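You operate a simulated robot arm through the tools that you are given. There is no shell and no other tool.

The job below is to be done with a simulated two-armed robot. You get a single attempt, and the scene is never put back.

## Task
Plug the cooler in and set it blowing Wet air Down on Low.
Fine: its dial was left on, so turn it to Off before the black plug goes in the cream socket; leave the cooler running.

Only the result counts: the job must be done as asked and must still hold three seconds after the hand-in. Knocking over, shifting, dropping, spilling or breaking anything else fails it.

## Robot
Two 7-joint arms with two-finger parallel grippers on one trunk that stands fixed in place. Base frame: the origin is at the foot of the trunk, x ahead of it, y to its left, z up. Units: mm, degrees, N and s.
The left shoulder is at [71, 156, 1105], the right one opposite. Payload 3.91 kg a hand.
The tool frame of a hand sits at the grasp point between the pads (the TCP): z along the fingers, y along the line on which they close. The tips reach 30 mm beyond it. The gripper opens to 110 mm. The fingers are 20 mm wide and 10 mm thick; the gripper's body (48 by 112 mm) begins 55 mm behind the TCP.
Orientation is told as [roll, pitch, yaw] about the base's x, y, z axes, in that order, counted from this pose: with the fingers straight down and closing along the base's y, the tool's x points along the base's -x, its y along +y and its z along -z.

## Interface
- The arms move only by the tool drive_tool. It takes "left_moves", "right_moves" or both (then of equal length, played together; a hand with none holds still); each is a list of rows, each an object (a shift or turn left out is 0, a gripper value left out holds the last) with "delta_pos": the shift along the tool's x, y, z in units of 40 mm (1.0 is 40 mm), a list of three; "delta_rot": the turn, a rotation vector about the tool's x, y, z in units of 6 degrees (1.0 is 6 degrees), a list of three; "gripper": the gripper command, from -1 (shut) to 1 (fully open), values between in proportion. In form: [{"delta_pos": [x, y, z], "delta_rot": [rx, ry, rz], "gripper": gripper}, ...]. A call has 1 to 20 rows; each row shifts and turns the commanded pose from where the row before left it, along the tool's axes as they then stand. A call with a number of a shift or a turn outside -1 to 1 is refused whole. A row lasts 0.2 s, in which the tool goes at most 50 mm and 8.6 degrees; a call with a longer step from one row to the next is refused whole, and so is a gripper value outside its range. Where a pose cannot be reached the arm comes as near as it can. A force on the tool above 50 N (or 10 N above the force at the start of the call, whichever is more), or a blocked arm, ends the call early, and 0.2 s more pass. Each finger travels about 108 mm/s and halts on what it meets, pressing with about 41 N; the grip force reading is that of the motor and also rises with nothing between the fingers. The clock runs only during rows and for 0.2 s after the last one: add rows that do not move to give the fingers time. It gives the time, the measured TCP pose, the force on the tool (base axes), the opening and the grip force at its end, in the units of the frame above (readings bear some noise), with the torque about the TCP (base axes, N m) and any sound that the robot's microphone picked up.
- Cameras (640 x 400 px; columns grow to the right, rows downward): "scene" is now at [132.9, 13.3, 1342.7]; the picture's right is [0.14, -0.99, 0.00], its down [-0.41, -0.06, -0.91] and it looks along [0.90, 0.13, -0.42] (base axes); focal length 220 px, centre (320, 200). "left" rides on the left gripper at [72, -17, -103] in its tool frame; the picture's right is [0.23, 0.97, 0.00], its down [-0.76, 0.18, -0.62] and it looks along [-0.61, 0.14, 0.78] (tool axes); focal length 222 px, centre (320, 200). "right" rides on the right gripper at [72, 17, -103] in its tool frame; the picture's right is [-0.23, 0.97, 0.00], its down [-0.76, -0.18, -0.62] and it looks along [-0.61, -0.14, 0.78] (tool axes); focal length 222 px, centre (320, 200). There is no depth. A picture from a camera that has moved, and an enlarged one, comes with that camera's place and axes in the base frame and with its lens. The place of the scene camera against the robot may be out by one fixed shift of up to 18 mm in any direction.
- snapshot(camera): a new picture of that camera. It takes no simulated time.
- slide_trunk(by): slides the trunk up (or, below 0, down) by that many mm; the arms and the scene camera ride with it, the base frame stays. It gives what a move gives, with no picture.
- turn_head(pan, tilt): turns the head with the scene camera to pan (to the left, within 86 degrees either way) and tilt (down, from -29 to 69), counted from straight ahead of the robot. It gives what a move gives.
- enlarge(camera, box): a new picture of the part [left, top, right, bottom] of that camera's present view, enlarged. It takes no simulated time.
- finish_job(): hands the job in; it is judged then, once.

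Nothing tells you positions but the pictures and the camera data. Unless the task says otherwise, let go and move clear before handing in.

The tools are called after "Call:" by a JSON object that holds its "method" and its "body". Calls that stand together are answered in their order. drive_tool: Moves the arms, as the interface text tells. Its arguments: {"type":"object","properties":{"left_moves":{"type":"array"},"right_moves":{"type":"array"}},"required":[]} The other tools are called the same way: slide_trunk (by) slides the trunk up or down; turn_head (pan, tilt) turns the head that bears the scene camera; snapshot (camera) takes a picture; enlarge (camera, box) takes an enlarged picture of a part of a camera's view; finish_job () hands the job in.

At the start:

```text
clock: 0.0
left_tcp_pos: [651.4, 350.5, 1260.8]
left_tcp_rot: [0.0, -0.1, 0.0]
left_ft_force: [0.2, -0.3, 0.2]
left_ft_torque: [-0.05, 0.02, 0.0]
left_opening: 110.1
left_grasp_force: 0.1
right_tcp_pos: [525.4, -137.9, 1307.3]
right_tcp_rot: [0.1, 0.0, 0.1]
right_ft_force: [-0.1, -1.0, 0.5]
right_ft_torque: [-0.05, -0.03, -0.03]
right_opening: 110.0
right_grasp_force: 0.1
trunk travel left (down, up): [-550.0, 390.0]
head pan, tilt: [8.0, 24.7]
```

scene: 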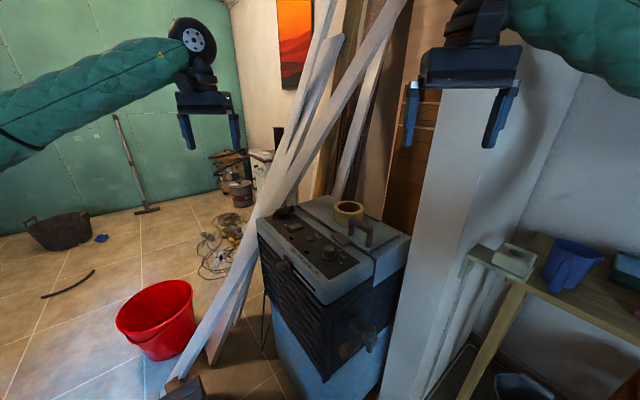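
right: 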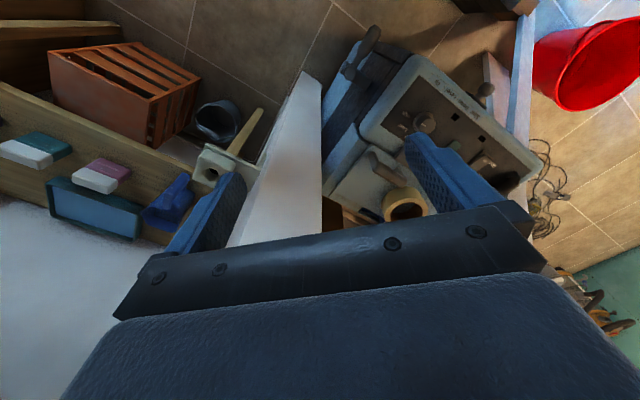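
left: 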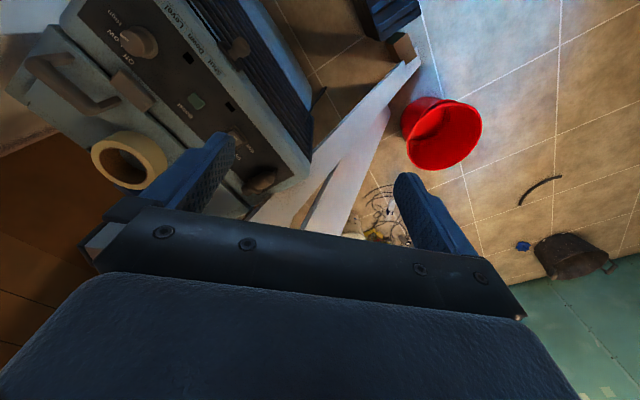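

I see the cooler ahead between planks and a white post, with a control panel on its top; the plug and socket aren't yet identified. I'll look closer at the panel and surroundings first.

Call:
{"method": "enlarge", "body": {"camera": "scene", "box": [240, 180, 420, 300]}}

Call:
{"method": "enlarge", "body": {"camera": "left", "box": [0, 0, 330, 206]}}

Call:
{"method": "enlarge", "body": {"camera": "right", "box": [320, 20, 560, 230]}}

Call:
{"method": "enlarge", "body": {"camera": "scene", "box": [400, 200, 640, 400]}}

```text
3.33 times, centred on (330, 240) of scene
camera zoom: at [132.9, 13.3, 1342.7], right [0.14, -0.99, 0.0], down [-0.41, -0.06, -0.91], along [0.9, 0.13, -0.42], focal length 735 px, centre (287, 67)
```

zoom: 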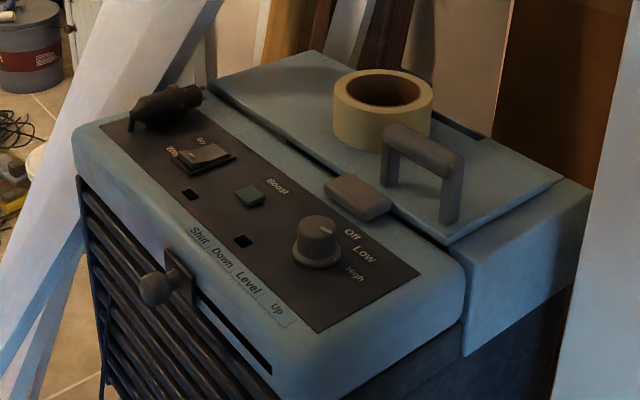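

```text
1.94 times, centred on (165, 103) of left
camera zoom: at [578.4, 333.6, 1364.7], right [-0.23, 0.97, 0.0], down [0.76, 0.18, 0.62], along [0.61, 0.14, -0.78], focal length 431 px, centre (621, 388)
```

zoom: 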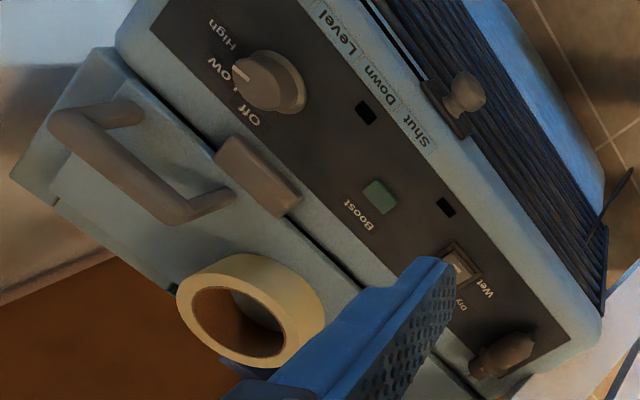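

```text
1.90 times, centred on (440, 125) of right
camera zoom: at [451.6, -121.2, 1411.2], right [0.23, 0.97, 0.0], down [0.76, -0.18, 0.62], along [0.61, -0.14, -0.78], focal length 423 px, centre (91, 343)
```

zoom: 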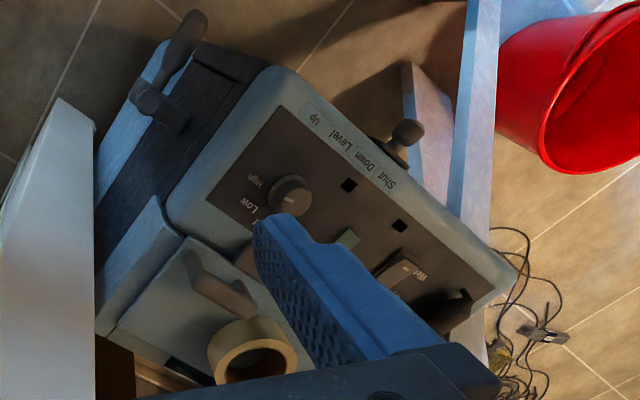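

```text
2.00 times, centred on (520, 300) of scene
camera zoom: at [132.9, 13.3, 1342.7], right [0.14, -0.99, 0.0], down [-0.41, -0.06, -0.91], along [0.9, 0.13, -0.42], focal length 441 px, centre (-80, 0)
```

zoom: 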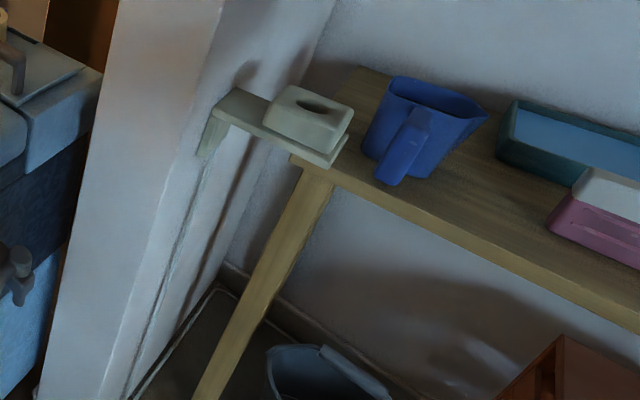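

The panel has a dial (Off/Low/High), a Wet/Dry rocker, a Boost button and a louver lever (Shut/Down/Level/Up); a black plug-like thing lies at the far left of the panel, and a cream box on the bench may be the socket. I'll look in more detail.

Call:
{"method": "enlarge", "body": {"camera": "scene", "box": [255, 195, 335, 245]}}

Call:
{"method": "enlarge", "body": {"camera": "scene", "box": [450, 225, 546, 285]}}

Call:
{"method": "enlarge", "body": {"camera": "right", "box": [160, 80, 320, 240]}}

Call:
{"method": "enlarge", "body": {"camera": "scene", "box": [300, 220, 360, 258]}}

Call:
{"method": "turn_head", "body": {"pan": 0, "tilt": 55}}

Call:
{"method": "snapshot", "body": {"camera": "scene"}}

```text
8.00 times, centred on (295, 220) of scene
camera zoom: at [132.9, 13.3, 1342.7], right [0.14, -0.99, 0.0], down [-0.41, -0.06, -0.91], along [0.9, 0.13, -0.42], focal length 1763 px, centre (520, 40)
```

zoom: 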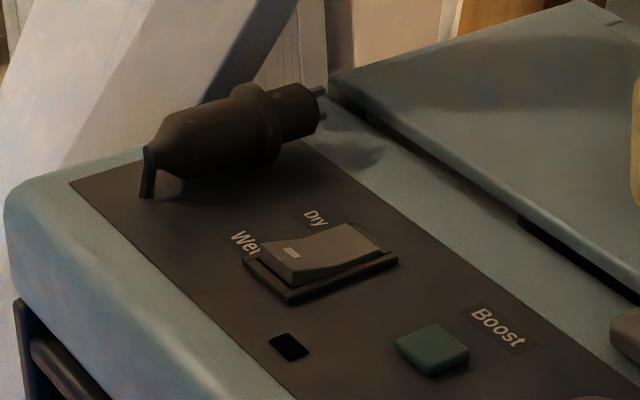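

```text
6.67 times, centred on (498, 255) of scene
camera zoom: at [132.9, 13.3, 1342.7], right [0.14, -0.99, 0.0], down [-0.41, -0.06, -0.91], along [0.9, 0.13, -0.42], focal length 1469 px, centre (-867, -167)
```

zoom: 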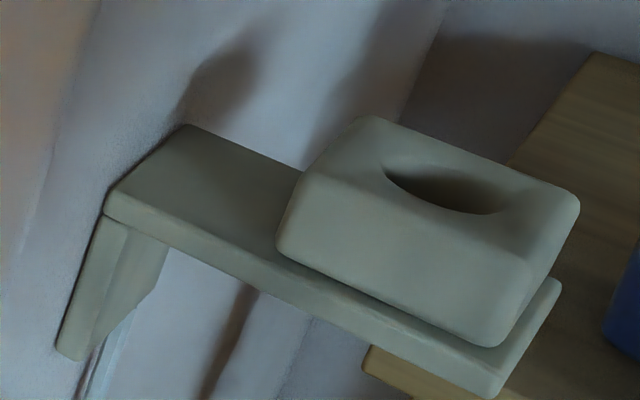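

```text
2.50 times, centred on (240, 160) of right
camera zoom: at [451.6, -121.2, 1411.2], right [0.23, 0.97, 0.0], down [0.76, -0.18, 0.62], along [0.61, -0.14, -0.78], focal length 555 px, centre (520, 300)
```

zoom: 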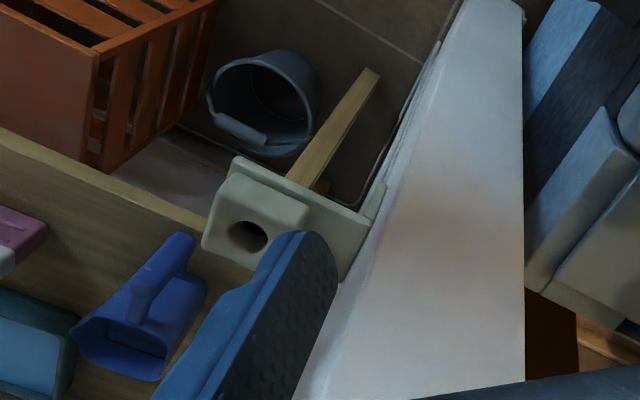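

```text
10.53 times, centred on (330, 239) of scene
camera zoom: at [132.9, 13.3, 1342.7], right [0.14, -0.99, 0.0], down [-0.41, -0.06, -0.91], along [0.9, 0.13, -0.42], focal length 2320 px, centre (215, -210)
```

zoom: 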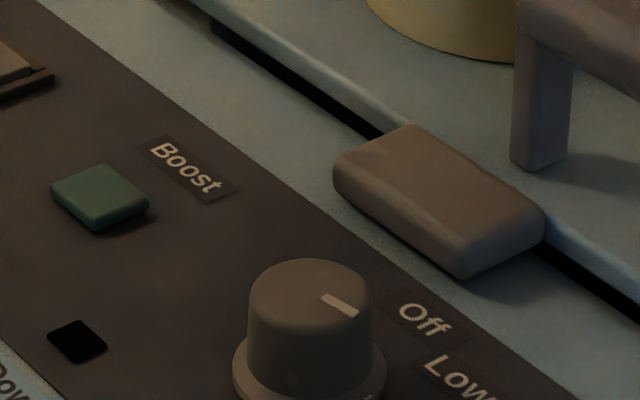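

```text
clock: 0.9
left_tcp_pos: [650.8, 351.3, 1260.6]
left_tcp_rot: [0.0, 0.0, 0.1]
left_ft_force: [0.2, 0.7, 0.8]
left_ft_torque: [0.0, -0.02, 0.01]
left_opening: 110.1
left_grasp_force: 0.1
right_tcp_pos: [524.8, -138.0, 1306.1]
right_tcp_rot: [0.0, -0.1, 0.0]
right_ft_force: [-0.2, -0.2, -0.5]
right_ft_torque: [-0.02, -0.01, 0.0]
right_opening: 110.0
right_grasp_force: 0.0
trunk travel left (down, up): [-550.0, 390.0]
head pan, tilt: [0.0, 55.0]
```

```text
taken
camera scene: at [113.7, 0.4, 1298.3], right [0.0, -1.0, 0.0], down [-0.82, 0.0, -0.57], along [0.57, 0.0, -0.82], focal length 220 px, centre (320, 200)
```

scene: 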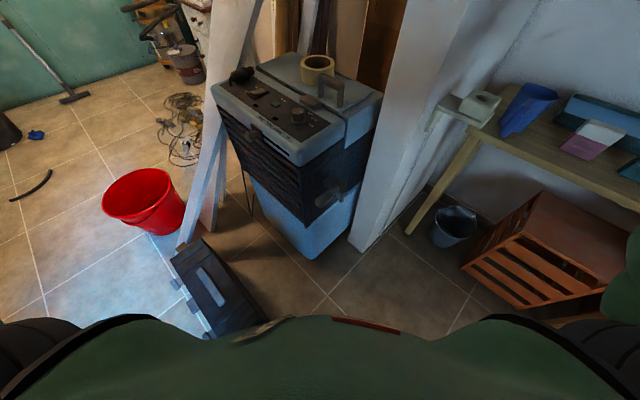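

I take the dial at about [667, 64, 930], the plug at about [860, 260, 945] and the socket recess at about [665, -429, 970]. Next I bring the left wrist camera over the panel and the right one toward the socket for better views.

Call:
{"method": "drive_tool", "body": {"left_moves": [{"delta_pos": [0.3, -0.6, 0.3], "gripper": 1}, {"delta_pos": [0.3, -0.6, 0.3]}, {"delta_pos": [0.3, -0.6, 0.3]}, {"delta_pos": [0.3, -0.6, 0.3]}, {"delta_pos": [0.3, -0.6, 0.3]}, {"delta_pos": [0, 0, 0]}], "right_moves": [{"delta_pos": [0.2, -0.8, 0.4], "gripper": 1}, {"delta_pos": [0.2, -0.8, 0.4]}, {"delta_pos": [0.2, -0.8, 0.4]}, {"delta_pos": [0.2, -0.8, 0.4]}, {"delta_pos": [0.2, -0.8, 0.4]}, {"delta_pos": [0, 0, 0]}]}}

Call:
{"method": "snapshot", "body": {"camera": "left"}}

Call:
{"method": "snapshot", "body": {"camera": "right"}}

```text
clock: 2.4
left_tcp_pos: [592.0, 230.6, 1200.1]
left_tcp_rot: [0.0, 0.0, 0.1]
left_ft_force: [0.3, 0.7, 0.0]
left_ft_torque: [-0.05, 0.01, 0.03]
left_opening: 109.8
left_grasp_force: 0.2
right_tcp_pos: [483.2, -297.0, 1227.4]
right_tcp_rot: [-0.1, 0.0, 0.0]
right_ft_force: [0.2, 0.5, -0.3]
right_ft_torque: [0.0, 0.0, 0.01]
right_opening: 110.0
right_grasp_force: 0.1
trunk travel left (down, up): [-550.0, 390.0]
head pan, tilt: [0.0, 55.0]
```

```text
taken
camera left: at [518.8, 214.2, 1304.4], right [-0.23, 0.97, 0.0], down [0.76, 0.18, 0.62], along [0.61, 0.14, -0.78], focal length 222 px, centre (320, 200)
```

left: 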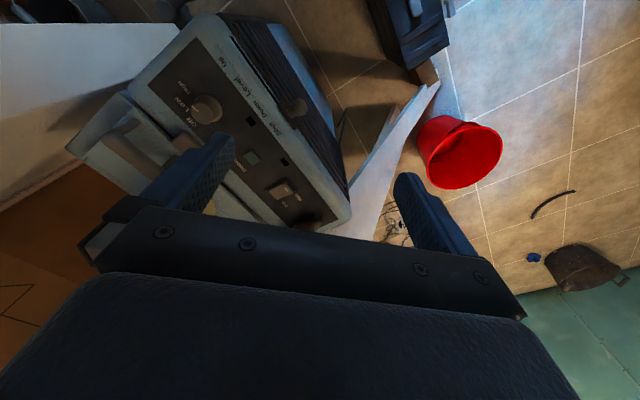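

```text
taken
camera right: at [411.1, -281.5, 1331.6], right [0.23, 0.97, 0.0], down [0.76, -0.18, 0.62], along [0.61, -0.14, -0.78], focal length 222 px, centre (320, 200)
```

right: 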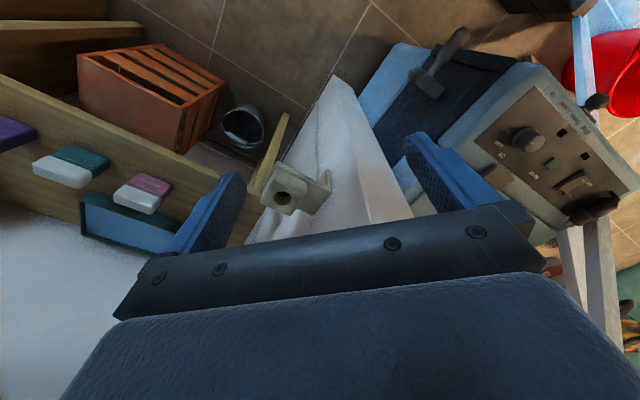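

The fingers block much of both views, and I need to know where the leaning planks are before moving in. I'll zoom the views and set the head back on the cooler.

Call:
{"method": "enlarge", "body": {"camera": "left", "box": [240, 60, 460, 260]}}

Call:
{"method": "turn_head", "body": {"pan": 10, "tilt": 35}}

Call:
{"method": "snapshot", "body": {"camera": "scene"}}

Call:
{"method": "enlarge", "body": {"camera": "scene", "box": [180, 60, 420, 260]}}

Call:
{"method": "enlarge", "body": {"camera": "right", "box": [480, 60, 640, 260]}}

```text
2.00 times, centred on (350, 160) of left
camera zoom: at [518.8, 214.2, 1304.4], right [-0.23, 0.97, 0.0], down [0.76, 0.18, 0.62], along [0.61, 0.14, -0.78], focal length 444 px, centre (260, 280)
```

zoom: 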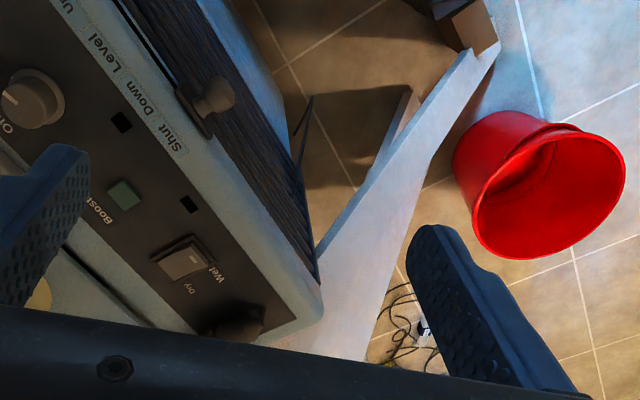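

```text
clock: 3.2
left_tcp_pos: [590.4, 230.7, 1200.3]
left_tcp_rot: [-0.1, 0.0, 0.0]
left_ft_force: [-0.3, -0.8, -0.1]
left_ft_torque: [0.0, -0.02, -0.01]
left_opening: 109.8
left_grasp_force: 0.0
right_tcp_pos: [482.6, -299.7, 1227.3]
right_tcp_rot: [0.0, 0.0, 0.0]
right_ft_force: [1.1, -0.5, 0.3]
right_ft_torque: [0.04, 0.02, -0.01]
right_opening: 109.8
right_grasp_force: 0.0
trunk travel left (down, up): [-550.0, 390.0]
head pan, tilt: [10.0, 35.0]
```

```text
taken
camera scene: at [128.2, 15.6, 1326.4], right [0.17, -0.98, 0.0], down [-0.57, -0.1, -0.82], along [0.81, 0.14, -0.57], focal length 220 px, centre (320, 200)
```

scene: 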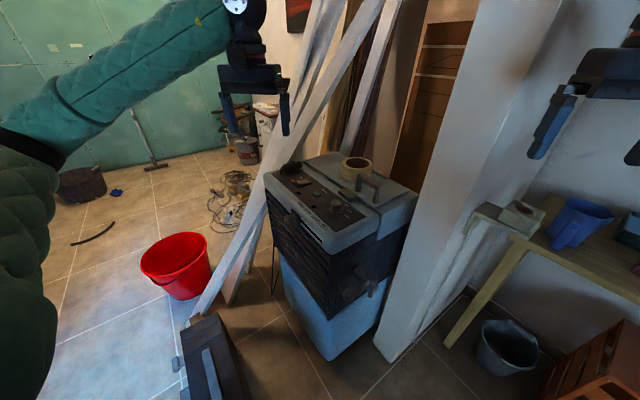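

```text
2.00 times, centred on (300, 160) of scene
camera zoom: at [128.2, 15.6, 1326.4], right [0.17, -0.98, 0.0], down [-0.57, -0.1, -0.82], along [0.81, 0.14, -0.57], focal length 441 px, centre (360, 280)
```

zoom: 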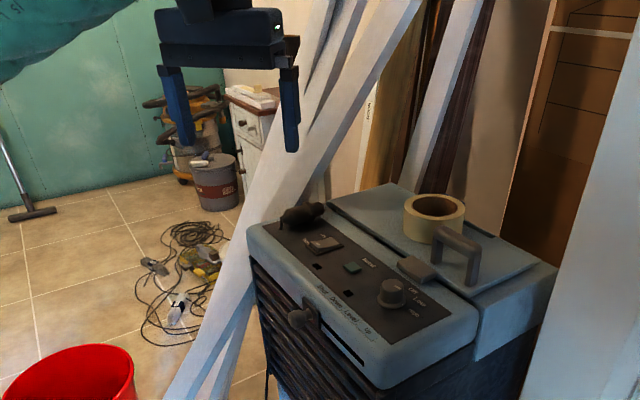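

```text
2.00 times, centred on (560, 160) of right
camera zoom: at [411.1, -282.3, 1331.5], right [0.23, 0.97, 0.0], down [0.76, -0.18, 0.62], along [0.61, -0.14, -0.78], focal length 444 px, centre (-160, 280)
```

zoom: 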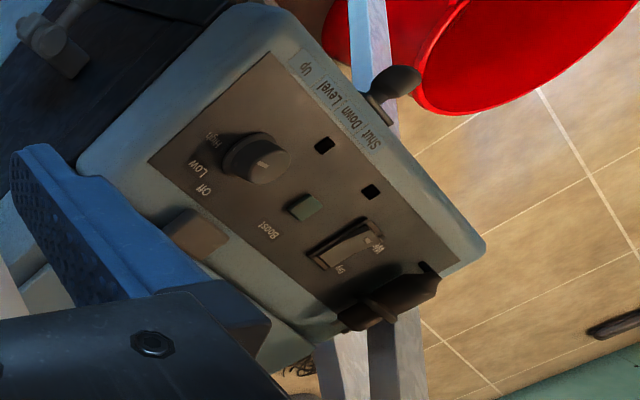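

I estimate the nearest plank edge passes at about [955, 264, 947] rising toward −y/+x, so there is about 90 mm behind the plug. I move both wrist cameras closer: left over the panel, right near the socket.

Call:
{"method": "drive_tool", "body": {"left_moves": [{"delta_pos": [-0.75, -0.4, 0.5]}, {"delta_pos": [-0.75, -0.4, 0.5]}, {"delta_pos": [-0.75, -0.4, 0.5]}, {"delta_pos": [-0.75, -0.4, 0.5]}, {"delta_pos": [-0.75, -0.4, 0.5]}, {"delta_pos": [0, 0, 0]}], "right_moves": [{"delta_pos": [-0.585, -0.58, 0.485]}, {"delta_pos": [-0.585, -0.58, 0.485]}, {"delta_pos": [-0.585, -0.58, 0.485]}, {"delta_pos": [-0.585, -0.58, 0.485]}, {"delta_pos": [-0.585, -0.58, 0.485]}, {"delta_pos": [0, 0, 0]}]}}

Call:
{"method": "snapshot", "body": {"camera": "left"}}

Call:
{"method": "snapshot", "body": {"camera": "right"}}

Call:
{"method": "snapshot", "body": {"camera": "scene"}}

```text
clock: 4.6
left_tcp_pos: [740.7, 151.8, 1099.5]
left_tcp_rot: [0.0, -0.2, 0.1]
left_ft_force: [0.3, 0.4, 0.1]
left_ft_torque: [-0.02, 0.0, 0.02]
left_opening: 110.0
left_grasp_force: 0.1
right_tcp_pos: [600.4, -414.7, 1132.1]
right_tcp_rot: [0.0, -0.1, 0.0]
right_ft_force: [0.4, 0.9, 0.4]
right_ft_torque: [-0.02, 0.01, 0.03]
right_opening: 110.0
right_grasp_force: 0.1
trunk travel left (down, up): [-550.0, 390.0]
head pan, tilt: [10.0, 35.0]
```

```text
taken
camera left: at [667.1, 135.3, 1204.0], right [-0.23, 0.97, 0.0], down [0.76, 0.18, 0.62], along [0.61, 0.14, -0.78], focal length 222 px, centre (320, 200)
```

left: 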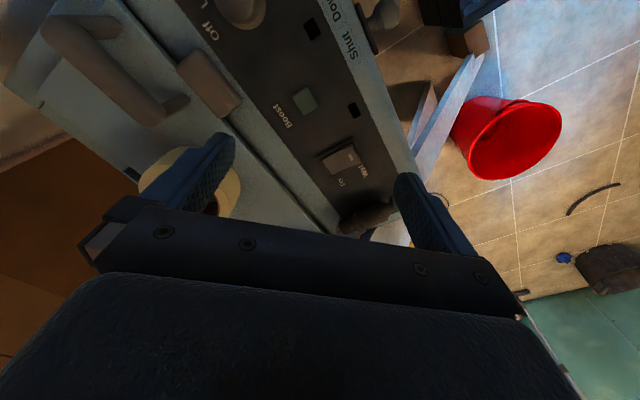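

```text
taken
camera right: at [528.1, -398.7, 1237.1], right [0.23, 0.97, 0.0], down [0.76, -0.18, 0.62], along [0.61, -0.14, -0.78], focal length 222 px, centre (320, 200)
```

right: 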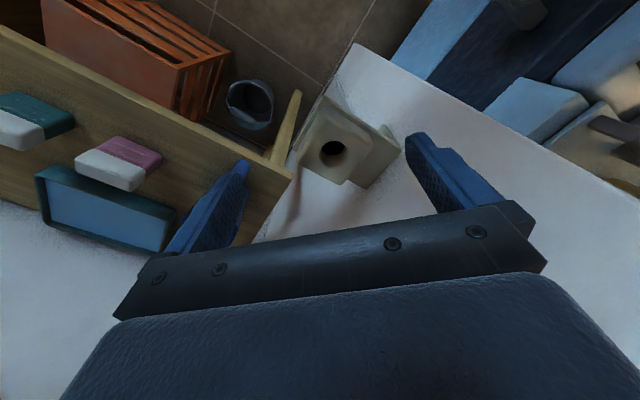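

```text
taken
camera scene: at [127.1, 16.4, 1326.7], right [0.17, -0.98, 0.0], down [-0.56, -0.1, -0.82], along [0.81, 0.14, -0.57], focal length 220 px, centre (320, 200)
```

scene: 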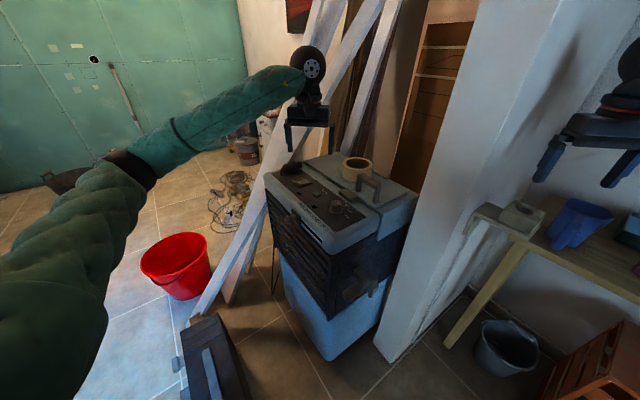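

Call:
{"method": "enlarge", "body": {"camera": "right", "box": [280, 90, 420, 200]}}

Call:
{"method": "enlarge", "body": {"camera": "left", "box": [180, 0, 420, 240]}}

Call:
{"method": "enlarge", "body": {"camera": "scene", "box": [470, 190, 550, 250]}}

Call:
{"method": "enlarge", "body": {"camera": "scene", "box": [260, 150, 380, 230]}}

```text
3.64 times, centred on (350, 145) of right
camera zoom: at [528.1, -398.7, 1237.1], right [0.23, 0.97, 0.0], down [0.76, -0.18, 0.62], along [0.61, -0.14, -0.78], focal length 808 px, centre (211, 400)
```

zoom: 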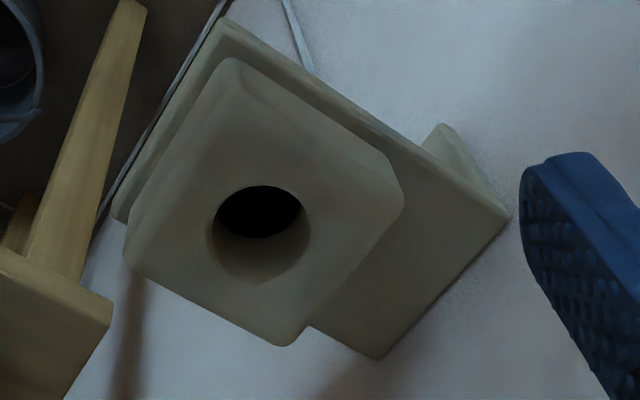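

```text
1.67 times, centred on (300, 120) of left
camera zoom: at [667.1, 135.3, 1204.0], right [-0.23, 0.97, 0.0], down [0.76, 0.18, 0.62], along [0.61, 0.14, -0.78], focal length 370 px, centre (353, 333)
```

zoom: 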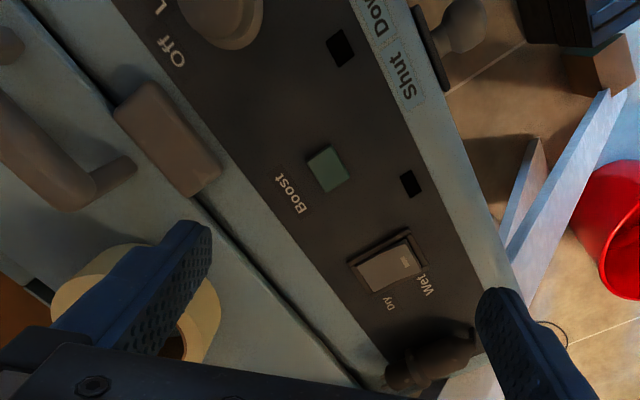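

```text
6.67 times, centred on (510, 220) of scene
camera zoom: at [127.1, 16.4, 1326.7], right [0.17, -0.98, 0.0], down [-0.56, -0.1, -0.82], along [0.81, 0.14, -0.57], focal length 1469 px, centre (-947, 67)
```

zoom: 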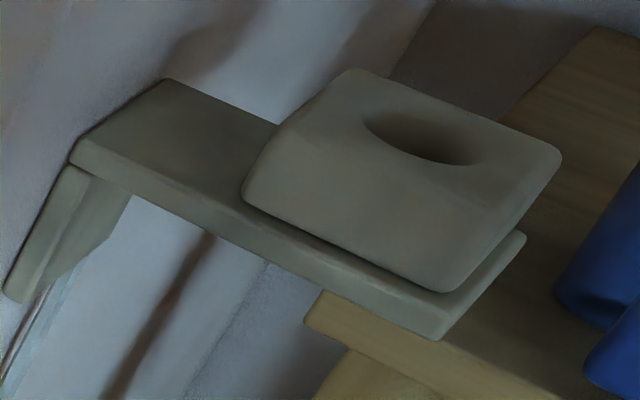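

```text
5.00 times, centred on (320, 190) of scene
camera zoom: at [127.1, 16.4, 1326.7], right [0.17, -0.98, 0.0], down [-0.56, -0.1, -0.82], along [0.81, 0.14, -0.57], focal length 1102 px, centre (320, 250)
```

zoom: 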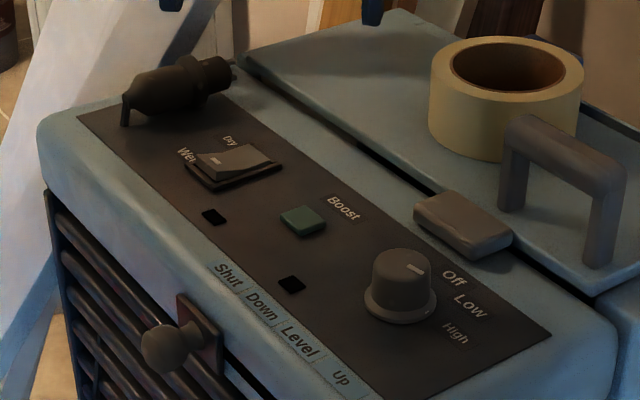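

The socket is a block with a vertical round hole on a shelf. I'll use strong zooms of the scene camera to read the dial, rocker and louver states.

Call:
{"method": "enlarge", "body": {"camera": "scene", "box": [322, 194, 354, 214]}}

Call:
{"method": "enlarge", "body": {"camera": "scene", "box": [290, 172, 322, 192]}}

Call:
{"method": "enlarge", "body": {"camera": "scene", "box": [280, 196, 328, 226]}}

Call:
{"method": "enlarge", "body": {"camera": "scene", "box": [276, 156, 308, 176]}}

Call:
{"method": "enlarge", "body": {"camera": "right", "box": [310, 130, 360, 165]}}

```text
16.00 times, centred on (338, 204) of scene
camera zoom: at [127.1, 16.4, 1326.7], right [0.17, -0.98, 0.0], down [-0.56, -0.1, -0.82], along [0.81, 0.14, -0.57], focal length 3526 px, centre (32, 136)
```

zoom: 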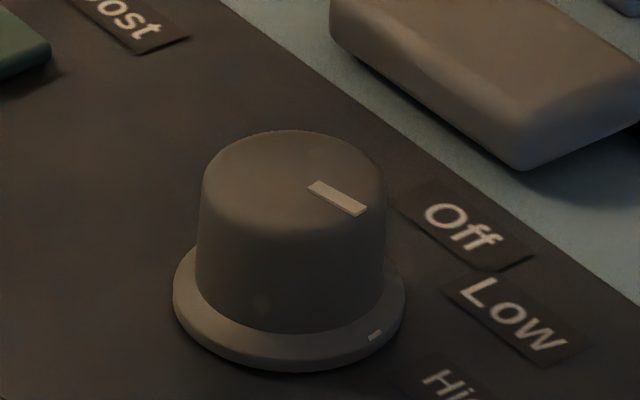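

```text
16.00 times, centred on (306, 182) of scene
camera zoom: at [127.1, 16.4, 1326.7], right [0.17, -0.98, 0.0], down [-0.56, -0.1, -0.82], along [0.81, 0.14, -0.57], focal length 3526 px, centre (544, 488)
```

zoom: 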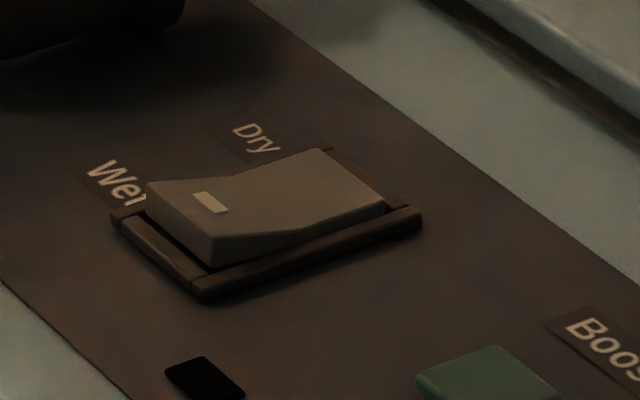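

```text
13.33 times, centred on (304, 211) of scene
camera zoom: at [127.1, 16.4, 1326.7], right [0.17, -0.98, 0.0], down [-0.56, -0.1, -0.82], along [0.81, 0.14, -0.57], focal length 2939 px, centre (533, 53)
```

zoom: 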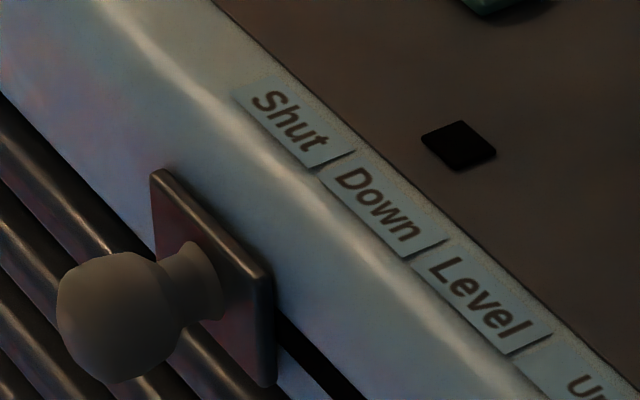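

```text
16.00 times, centred on (292, 166) of scene
camera zoom: at [127.1, 16.4, 1326.7], right [0.17, -0.98, 0.0], down [-0.56, -0.1, -0.82], along [0.81, 0.14, -0.57], focal length 3526 px, centre (768, 744)
```

zoom: 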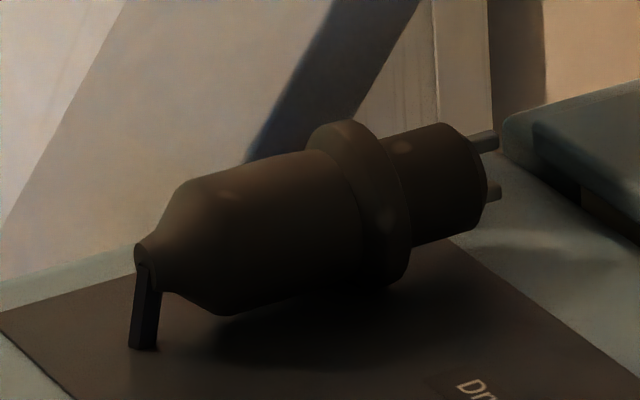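

```text
11.43 times, centred on (335, 148) of right
camera zoom: at [528.1, -398.7, 1237.1], right [0.23, 0.97, 0.0], down [0.76, -0.18, 0.62], along [0.61, -0.14, -0.78], focal length 2538 px, centre (149, 800)
```

zoom: 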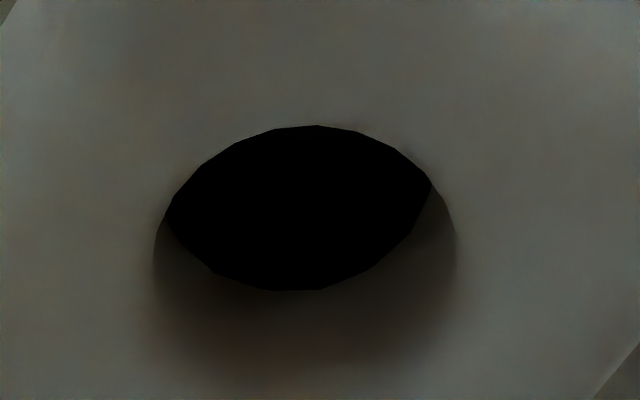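

The rocker has its Dry (back) end pressed, the louver lever sits at Shut, and the dial seems to point at High or Low. I'll zoom on the dial from the wrist cameras too.

Call:
{"method": "enlarge", "body": {"camera": "left", "box": [170, 0, 330, 100]}}

Call:
{"method": "enlarge", "body": {"camera": "scene", "box": [316, 190, 364, 220]}}

Call:
{"method": "enlarge", "body": {"camera": "left", "box": [320, 140, 420, 240]}}

Call:
{"method": "enlarge", "body": {"camera": "scene", "box": [250, 150, 300, 320]}}

```text
4.00 times, centred on (250, 50) of left
camera zoom: at [667.1, 135.3, 1204.0], right [-0.23, 0.97, 0.0], down [0.76, 0.18, 0.62], along [0.61, 0.14, -0.78], focal length 888 px, centre (600, 800)
```

zoom: 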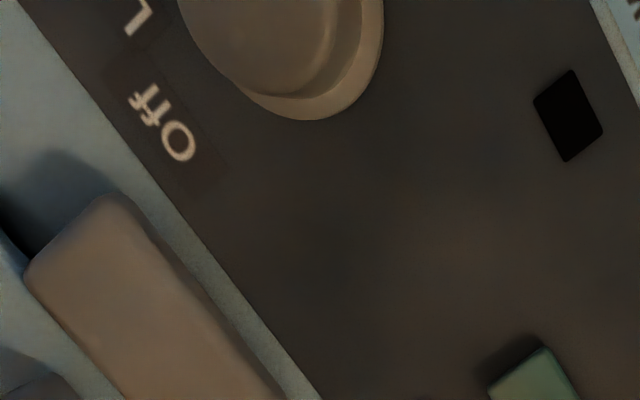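

```text
13.33 times, centred on (340, 205) of scene
camera zoom: at [127.1, 16.4, 1326.7], right [0.17, -0.98, 0.0], down [-0.56, -0.1, -0.82], along [0.81, 0.14, -0.57], focal length 2939 px, centre (53, 133)
```

zoom: 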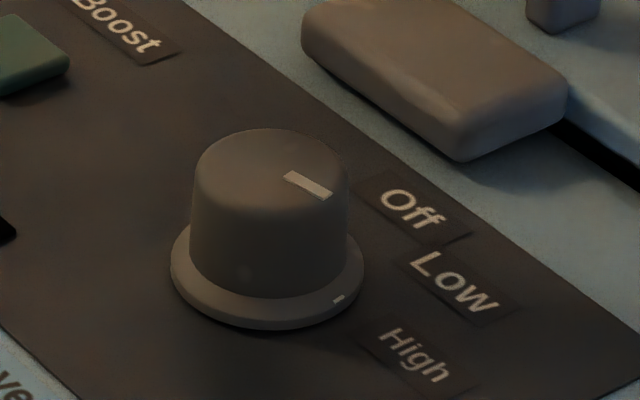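

```text
4.00 times, centred on (370, 190) of left
camera zoom: at [667.1, 135.3, 1204.0], right [-0.23, 0.97, 0.0], down [0.76, 0.18, 0.62], along [0.61, 0.14, -0.78], focal length 888 px, centre (120, 240)
```

zoom: 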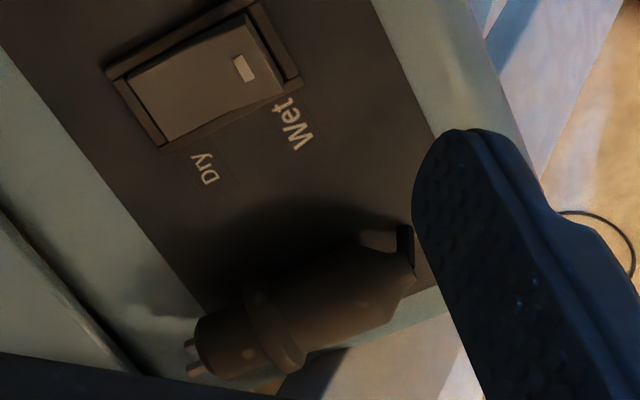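

```text
2.35 times, centred on (275, 235) of scene
camera zoom: at [127.1, 16.4, 1326.7], right [0.17, -0.98, 0.0], down [-0.56, -0.1, -0.82], along [0.81, 0.14, -0.57], focal length 519 px, centre (426, 118)
```

zoom: 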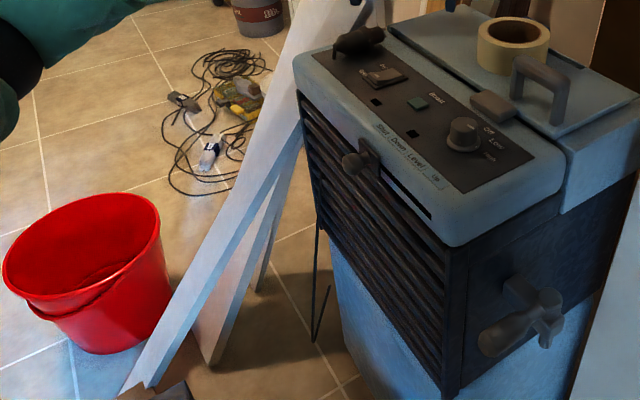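

The dial reads High (labels Off/Low/High about 40° apart), the rocker is on Dry and the louver on Shut. I move the left hand directly above the dial to measure it.

Call:
{"method": "drive_tool", "body": {"left_moves": [{"delta_pos": [0.44, -0.56, 0.06]}, {"delta_pos": [0.44, -0.56, 0.06]}, {"delta_pos": [0.44, -0.56, 0.06]}, {"delta_pos": [0.44, -0.56, 0.06]}, {"delta_pos": [0, 0, 0]}]}}

Call:
{"method": "snapshot", "body": {"camera": "left"}}

Call:
{"method": "enlarge", "body": {"camera": "left", "box": [250, 30, 410, 130]}}

```text
clock: 5.8
left_tcp_pos: [671.8, 61.8, 1091.5]
left_tcp_rot: [0.0, 0.0, 0.2]
left_ft_force: [0.2, -0.1, -0.3]
left_ft_torque: [-0.01, -0.01, -0.02]
left_opening: 110.1
left_grasp_force: 0.0
right_tcp_pos: [602.4, -414.3, 1132.1]
right_tcp_rot: [0.0, 0.0, 0.0]
right_ft_force: [-0.2, 0.4, 0.3]
right_ft_torque: [-0.04, 0.0, -0.01]
right_opening: 109.9
right_grasp_force: 0.1
trunk travel left (down, up): [-550.0, 390.0]
head pan, tilt: [10.0, 35.0]
```

```text
taken
camera left: at [599.3, 44.4, 1195.7], right [-0.23, 0.97, 0.0], down [0.76, 0.18, 0.62], along [0.61, 0.14, -0.78], focal length 222 px, centre (320, 200)
```

left: 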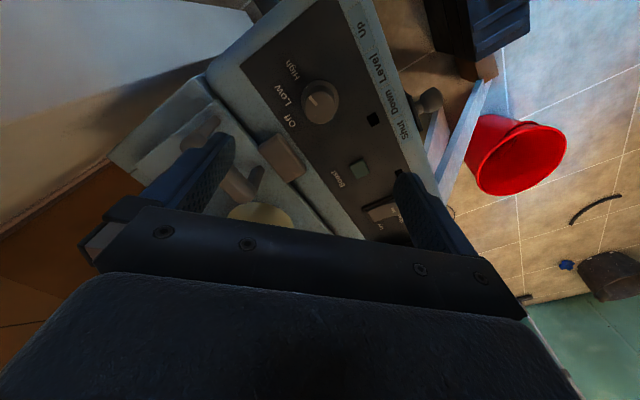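

```text
4.00 times, centred on (330, 80) of left
camera zoom: at [599.3, 44.4, 1195.7], right [-0.23, 0.97, 0.0], down [0.76, 0.18, 0.62], along [0.61, 0.14, -0.78], focal length 888 px, centre (280, 680)
```

zoom: 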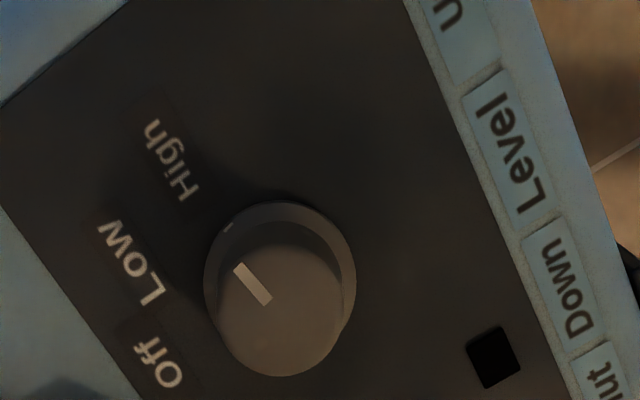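

The dial base is at about [665, 60, 925], its knob top at about z 955, pointing at High; Off lies about +79° of yaw away. I turn the left hand to yaw −40°, narrow the gripper and come down to just above the knob to check.

Call:
{"method": "drive_tool", "body": {"left_moves": [{"delta_rot": [0, 0, 0.953], "gripper": 0.15}, {"delta_rot": [0, 0, 0.953]}, {"delta_rot": [0, 0, 0.953]}, {"delta_rot": [0, 0, 0.953]}, {"delta_rot": [0, 0, 0.953]}, {"delta_rot": [0, 0, 0.953]}, {"delta_rot": [0, 0, 0.953]}, {"delta_pos": [0.05, -0.07, 0.7]}, {"delta_pos": [0.05, -0.07, 0.7]}, {"delta_pos": [0, 0, 0.6]}, {"delta_pos": [0, 0, 0]}]}}

Call:
{"method": "snapshot", "body": {"camera": "left"}}

Call:
{"method": "enlarge", "body": {"camera": "scene", "box": [290, 140, 386, 220]}}

```text
clock: 8.2
left_tcp_pos: [663.7, 58.8, 1011.9]
left_tcp_rot: [0.0, 0.0, -39.9]
left_ft_force: [-0.3, 0.2, -0.2]
left_ft_torque: [-0.01, -0.01, 0.02]
left_opening: 63.3
left_grasp_force: 0.1
right_tcp_pos: [601.1, -415.9, 1132.7]
right_tcp_rot: [0.0, 0.0, 0.0]
right_ft_force: [0.8, 1.0, 0.3]
right_ft_torque: [0.01, -0.02, 0.03]
right_opening: 110.1
right_grasp_force: 0.1
trunk travel left (down, up): [-550.0, 390.0]
head pan, tilt: [10.0, 35.0]
```

```text
taken
camera left: at [597.8, 92.8, 1116.0], right [0.45, 0.89, 0.0], down [0.7, -0.35, 0.62], along [0.56, -0.28, -0.78], focal length 222 px, centre (320, 200)
```

left: 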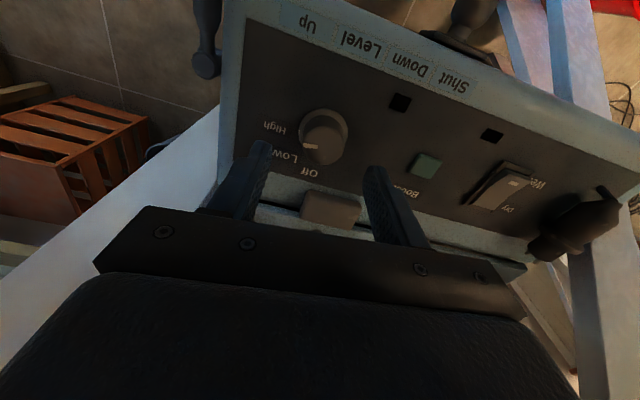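

```text
5.00 times, centred on (338, 180) of scene
camera zoom: at [128.1, 15.3, 1326.6], right [0.17, -0.98, 0.0], down [-0.57, -0.1, -0.82], along [0.81, 0.14, -0.57], focal length 1102 px, centre (230, 300)
```

zoom: 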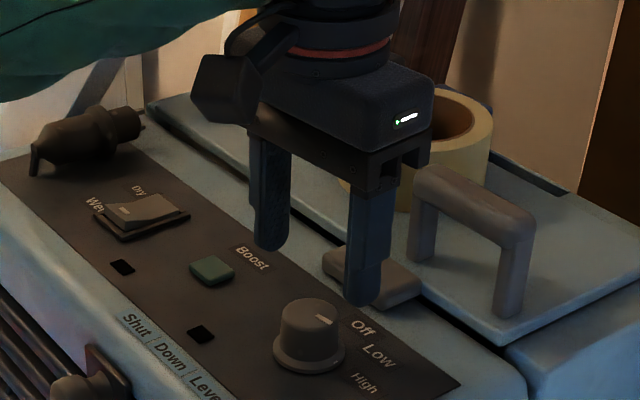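

The view shows knob, rocker, Boost button and plug clearly; the hand should be just above the knob axis. I'll zoom for measurements before going down.

Call:
{"method": "enlarge", "body": {"camera": "left", "box": [440, 120, 640, 280]}}

Call:
{"method": "enlarge", "body": {"camera": "left", "box": [220, 80, 440, 220]}}

Call:
{"method": "enlarge", "body": {"camera": "left", "box": [400, 0, 500, 70]}}

```text
2.50 times, centred on (540, 200) of left
camera zoom: at [597.8, 92.8, 1116.0], right [0.45, 0.89, 0.0], down [0.7, -0.35, 0.62], along [0.56, -0.28, -0.78], focal length 555 px, centre (-230, 200)
```

zoom: 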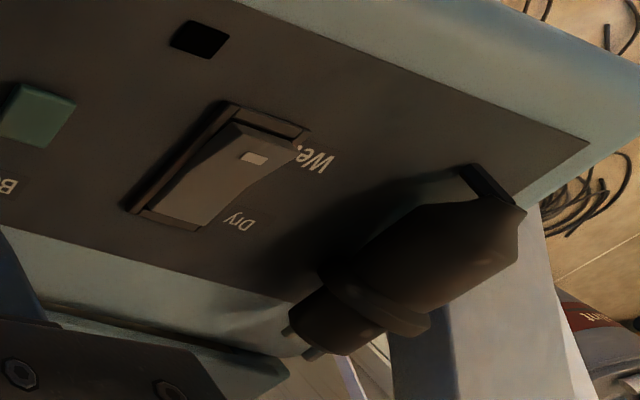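

```text
2.86 times, centred on (330, 150) of left
camera zoom: at [597.8, 92.8, 1116.0], right [0.45, 0.89, 0.0], down [0.7, -0.35, 0.62], along [0.56, -0.28, -0.78], focal length 635 px, centre (291, 343)
```

zoom: 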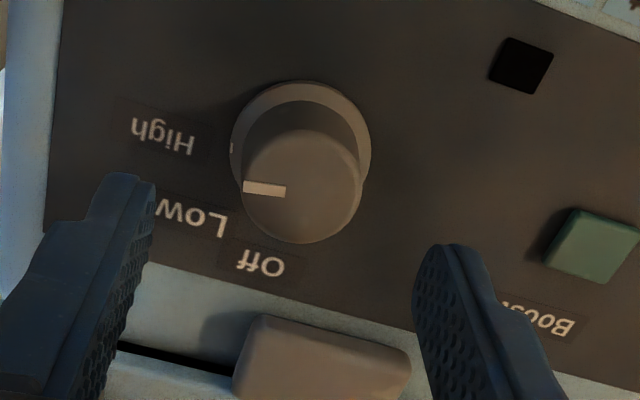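

```text
5.71 times, centred on (450, 35) of left
camera zoom: at [597.8, 92.8, 1116.0], right [0.45, 0.89, 0.0], down [0.7, -0.35, 0.62], along [0.56, -0.28, -0.78], focal length 1269 px, centre (-423, 1143)
```

zoom: 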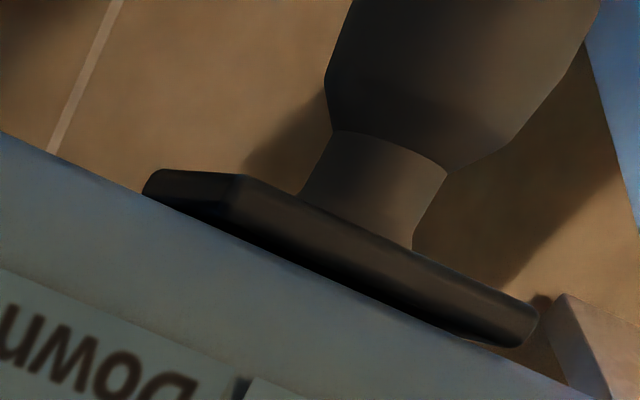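

The dial axis measures [665.5, 62.2], knob about 32 mm across. I centre on it, lower so the tips stop just above the skirt, and close.

Call:
{"method": "drive_tool", "body": {"left_moves": [{"delta_pos": [0.01, 0.05, 0.6]}, {"delta_pos": [0.01, 0.045, 0.6]}, {"delta_pos": [0, 0, 0]}, {"gripper": -1}, {"gripper": -1}, {"gripper": -1}, {"gripper": -1}]}}

Call:
{"method": "enlarge", "body": {"camera": "scene", "box": [300, 160, 380, 220]}}

```text
clock: 9.8
left_tcp_pos: [667.6, 60.8, 962.4]
left_tcp_rot: [0.0, 0.0, -39.9]
left_ft_force: [0.1, -0.1, -0.2]
left_ft_torque: [-0.2, -0.14, -0.05]
left_opening: 34.6
left_grasp_force: 44.8
right_tcp_pos: [602.0, -415.4, 1132.9]
right_tcp_rot: [0.0, 0.0, 0.1]
right_ft_force: [0.9, -0.5, 0.7]
right_ft_torque: [0.01, -0.01, -0.01]
right_opening: 109.8
right_grasp_force: 0.0
trunk travel left (down, up): [-550.0, 390.0]
head pan, tilt: [10.0, 35.0]
```

```text
6.67 times, centred on (340, 190) of scene
camera zoom: at [128.3, 15.4, 1326.5], right [0.17, -0.98, 0.0], down [-0.57, -0.1, -0.82], along [0.81, 0.14, -0.57], focal length 1469 px, centre (187, 267)
```

zoom: 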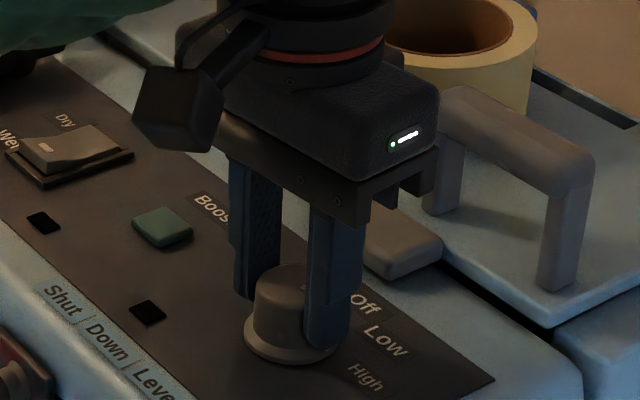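

Knob gripped (34.6 mm). Now I turn it about +79° counter-clockwise to Off.

Call:
{"method": "drive_tool", "body": {"left_moves": [{"delta_rot": [0, 0, -0.94]}, {"delta_rot": [0, 0, -0.94]}, {"delta_rot": [0, 0, -0.94]}, {"delta_rot": [0, 0, -0.94]}, {"delta_rot": [0, 0, -0.94]}, {"delta_rot": [0, 0, -0.94]}, {"delta_rot": [0, 0, -0.94]}, {"delta_rot": [0, 0, -0.94]}, {"delta_rot": [0, 0, -0.94]}, {"delta_rot": [0, 0, -0.94]}, {"delta_rot": [0, 0, -0.94]}, {"delta_rot": [0, 0, -0.94]}, {"delta_rot": [0, 0, -0.94]}, {"delta_rot": [0, 0, -0.94]}, {"delta_rot": [0, 0, 0]}]}}

Call:
{"method": "enlarge", "body": {"camera": "scene", "box": [300, 160, 380, 220]}}

Call:
{"method": "snapshot", "body": {"camera": "left"}}

```text
clock: 13.0
left_tcp_pos: [667.1, 58.9, 963.9]
left_tcp_rot: [0.1, -0.1, 39.0]
left_ft_force: [24.3, -42.4, 8.6]
left_ft_torque: [-1.56, -0.58, -0.06]
left_opening: 34.7
left_grasp_force: 44.8
right_tcp_pos: [604.0, -418.8, 1129.1]
right_tcp_rot: [0.2, 0.2, 0.0]
right_ft_force: [0.7, -0.1, 0.1]
right_ft_torque: [-0.04, -0.02, -0.01]
right_opening: 110.1
right_grasp_force: 0.0
trunk travel left (down, up): [-550.0, 390.0]
head pan, tilt: [10.0, 35.0]
```

```text
6.67 times, centred on (340, 190) of scene
camera zoom: at [129.7, 11.8, 1326.5], right [0.17, -0.98, 0.0], down [-0.57, -0.1, -0.82], along [0.81, 0.14, -0.57], focal length 1469 px, centre (187, 267)
```

zoom: 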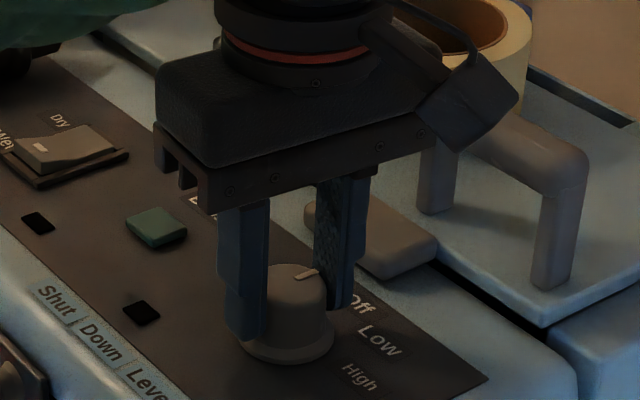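

```text
taken
camera left: at [621.0, 0.4, 1066.8], right [-0.79, 0.61, 0.0], down [0.48, 0.62, 0.62], along [0.38, 0.49, -0.78], focal length 222 px, centre (320, 200)
```

left: 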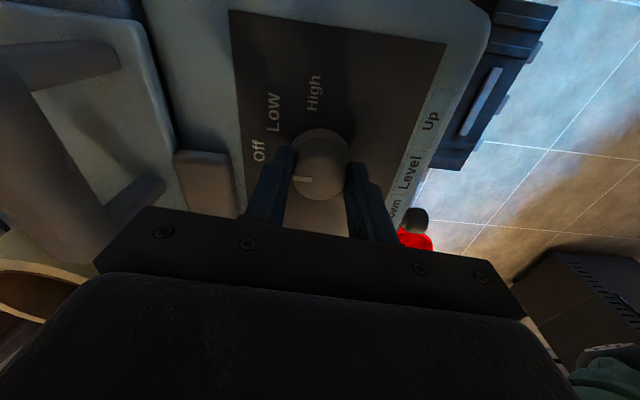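

The mark now points at Off; there's a sideways load because I gripped slightly off-axis. I relieve it, open the gripper and rise to check the dial.

Call:
{"method": "drive_tool", "body": {"left_moves": [{"delta_pos": [0, -0.05, 0]}, {"gripper": 0.15}, {"gripper": 0.15}, {"gripper": 0.15}, {"delta_pos": [0, 0, -0.6]}, {"delta_pos": [0, 0, -0.8]}, {"delta_pos": [0, 0, -0.8]}]}}

Call:
{"method": "enlarge", "body": {"camera": "scene", "box": [316, 190, 364, 220]}}

Call:
{"method": "snapshot", "body": {"camera": "left"}}

```text
clock: 14.6
left_tcp_pos: [668.3, 61.4, 1052.1]
left_tcp_rot: [0.0, 0.0, 39.0]
left_ft_force: [-0.9, -0.6, 0.5]
left_ft_torque: [0.0, 0.03, 0.0]
left_opening: 63.2
left_grasp_force: 0.2
right_tcp_pos: [601.4, -416.4, 1131.0]
right_tcp_rot: [-0.1, 0.0, 0.0]
right_ft_force: [0.3, -0.6, 0.1]
right_ft_torque: [0.06, -0.02, -0.03]
right_opening: 109.8
right_grasp_force: 0.0
trunk travel left (down, up): [-550.0, 390.0]
head pan, tilt: [10.0, 35.0]
```

```text
13.33 times, centred on (340, 205) of scene
camera zoom: at [127.9, 14.8, 1326.5], right [0.17, -0.98, 0.0], down [-0.56, -0.1, -0.82], along [0.81, 0.14, -0.57], focal length 2939 px, centre (53, 133)
```

zoom: 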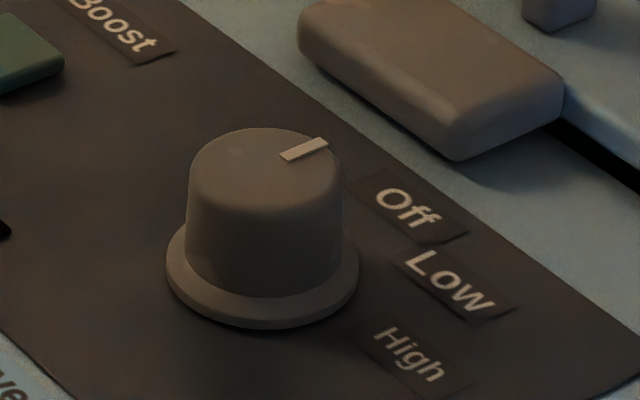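

```text
taken
camera left: at [621.4, 2.5, 1155.4], right [-0.79, 0.61, 0.0], down [0.48, 0.62, 0.62], along [0.38, 0.49, -0.78], focal length 222 px, centre (320, 200)
```

left: 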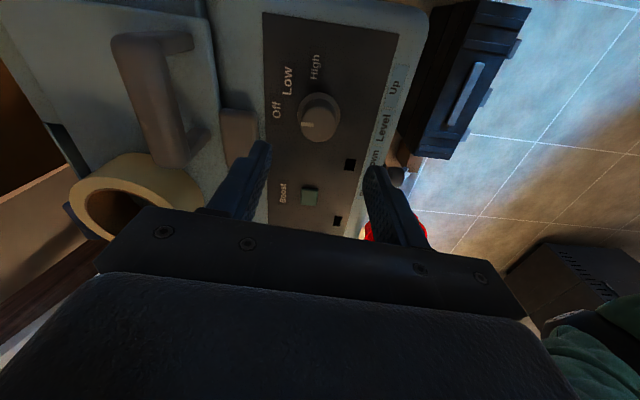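

Call:
{"method": "enlarge", "body": {"camera": "left", "box": [256, 40, 384, 170]}}

```text
3.08 times, centred on (320, 105) of left
camera zoom: at [621.4, 2.5, 1155.4], right [-0.79, 0.61, 0.0], down [0.48, 0.62, 0.62], along [0.38, 0.49, -0.78], focal length 684 px, centre (320, 492)
```

zoom: 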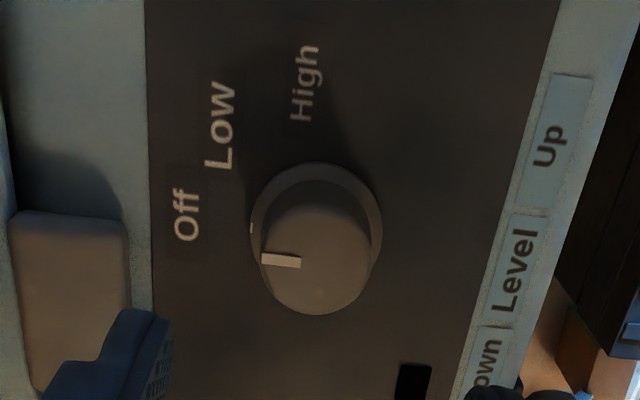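

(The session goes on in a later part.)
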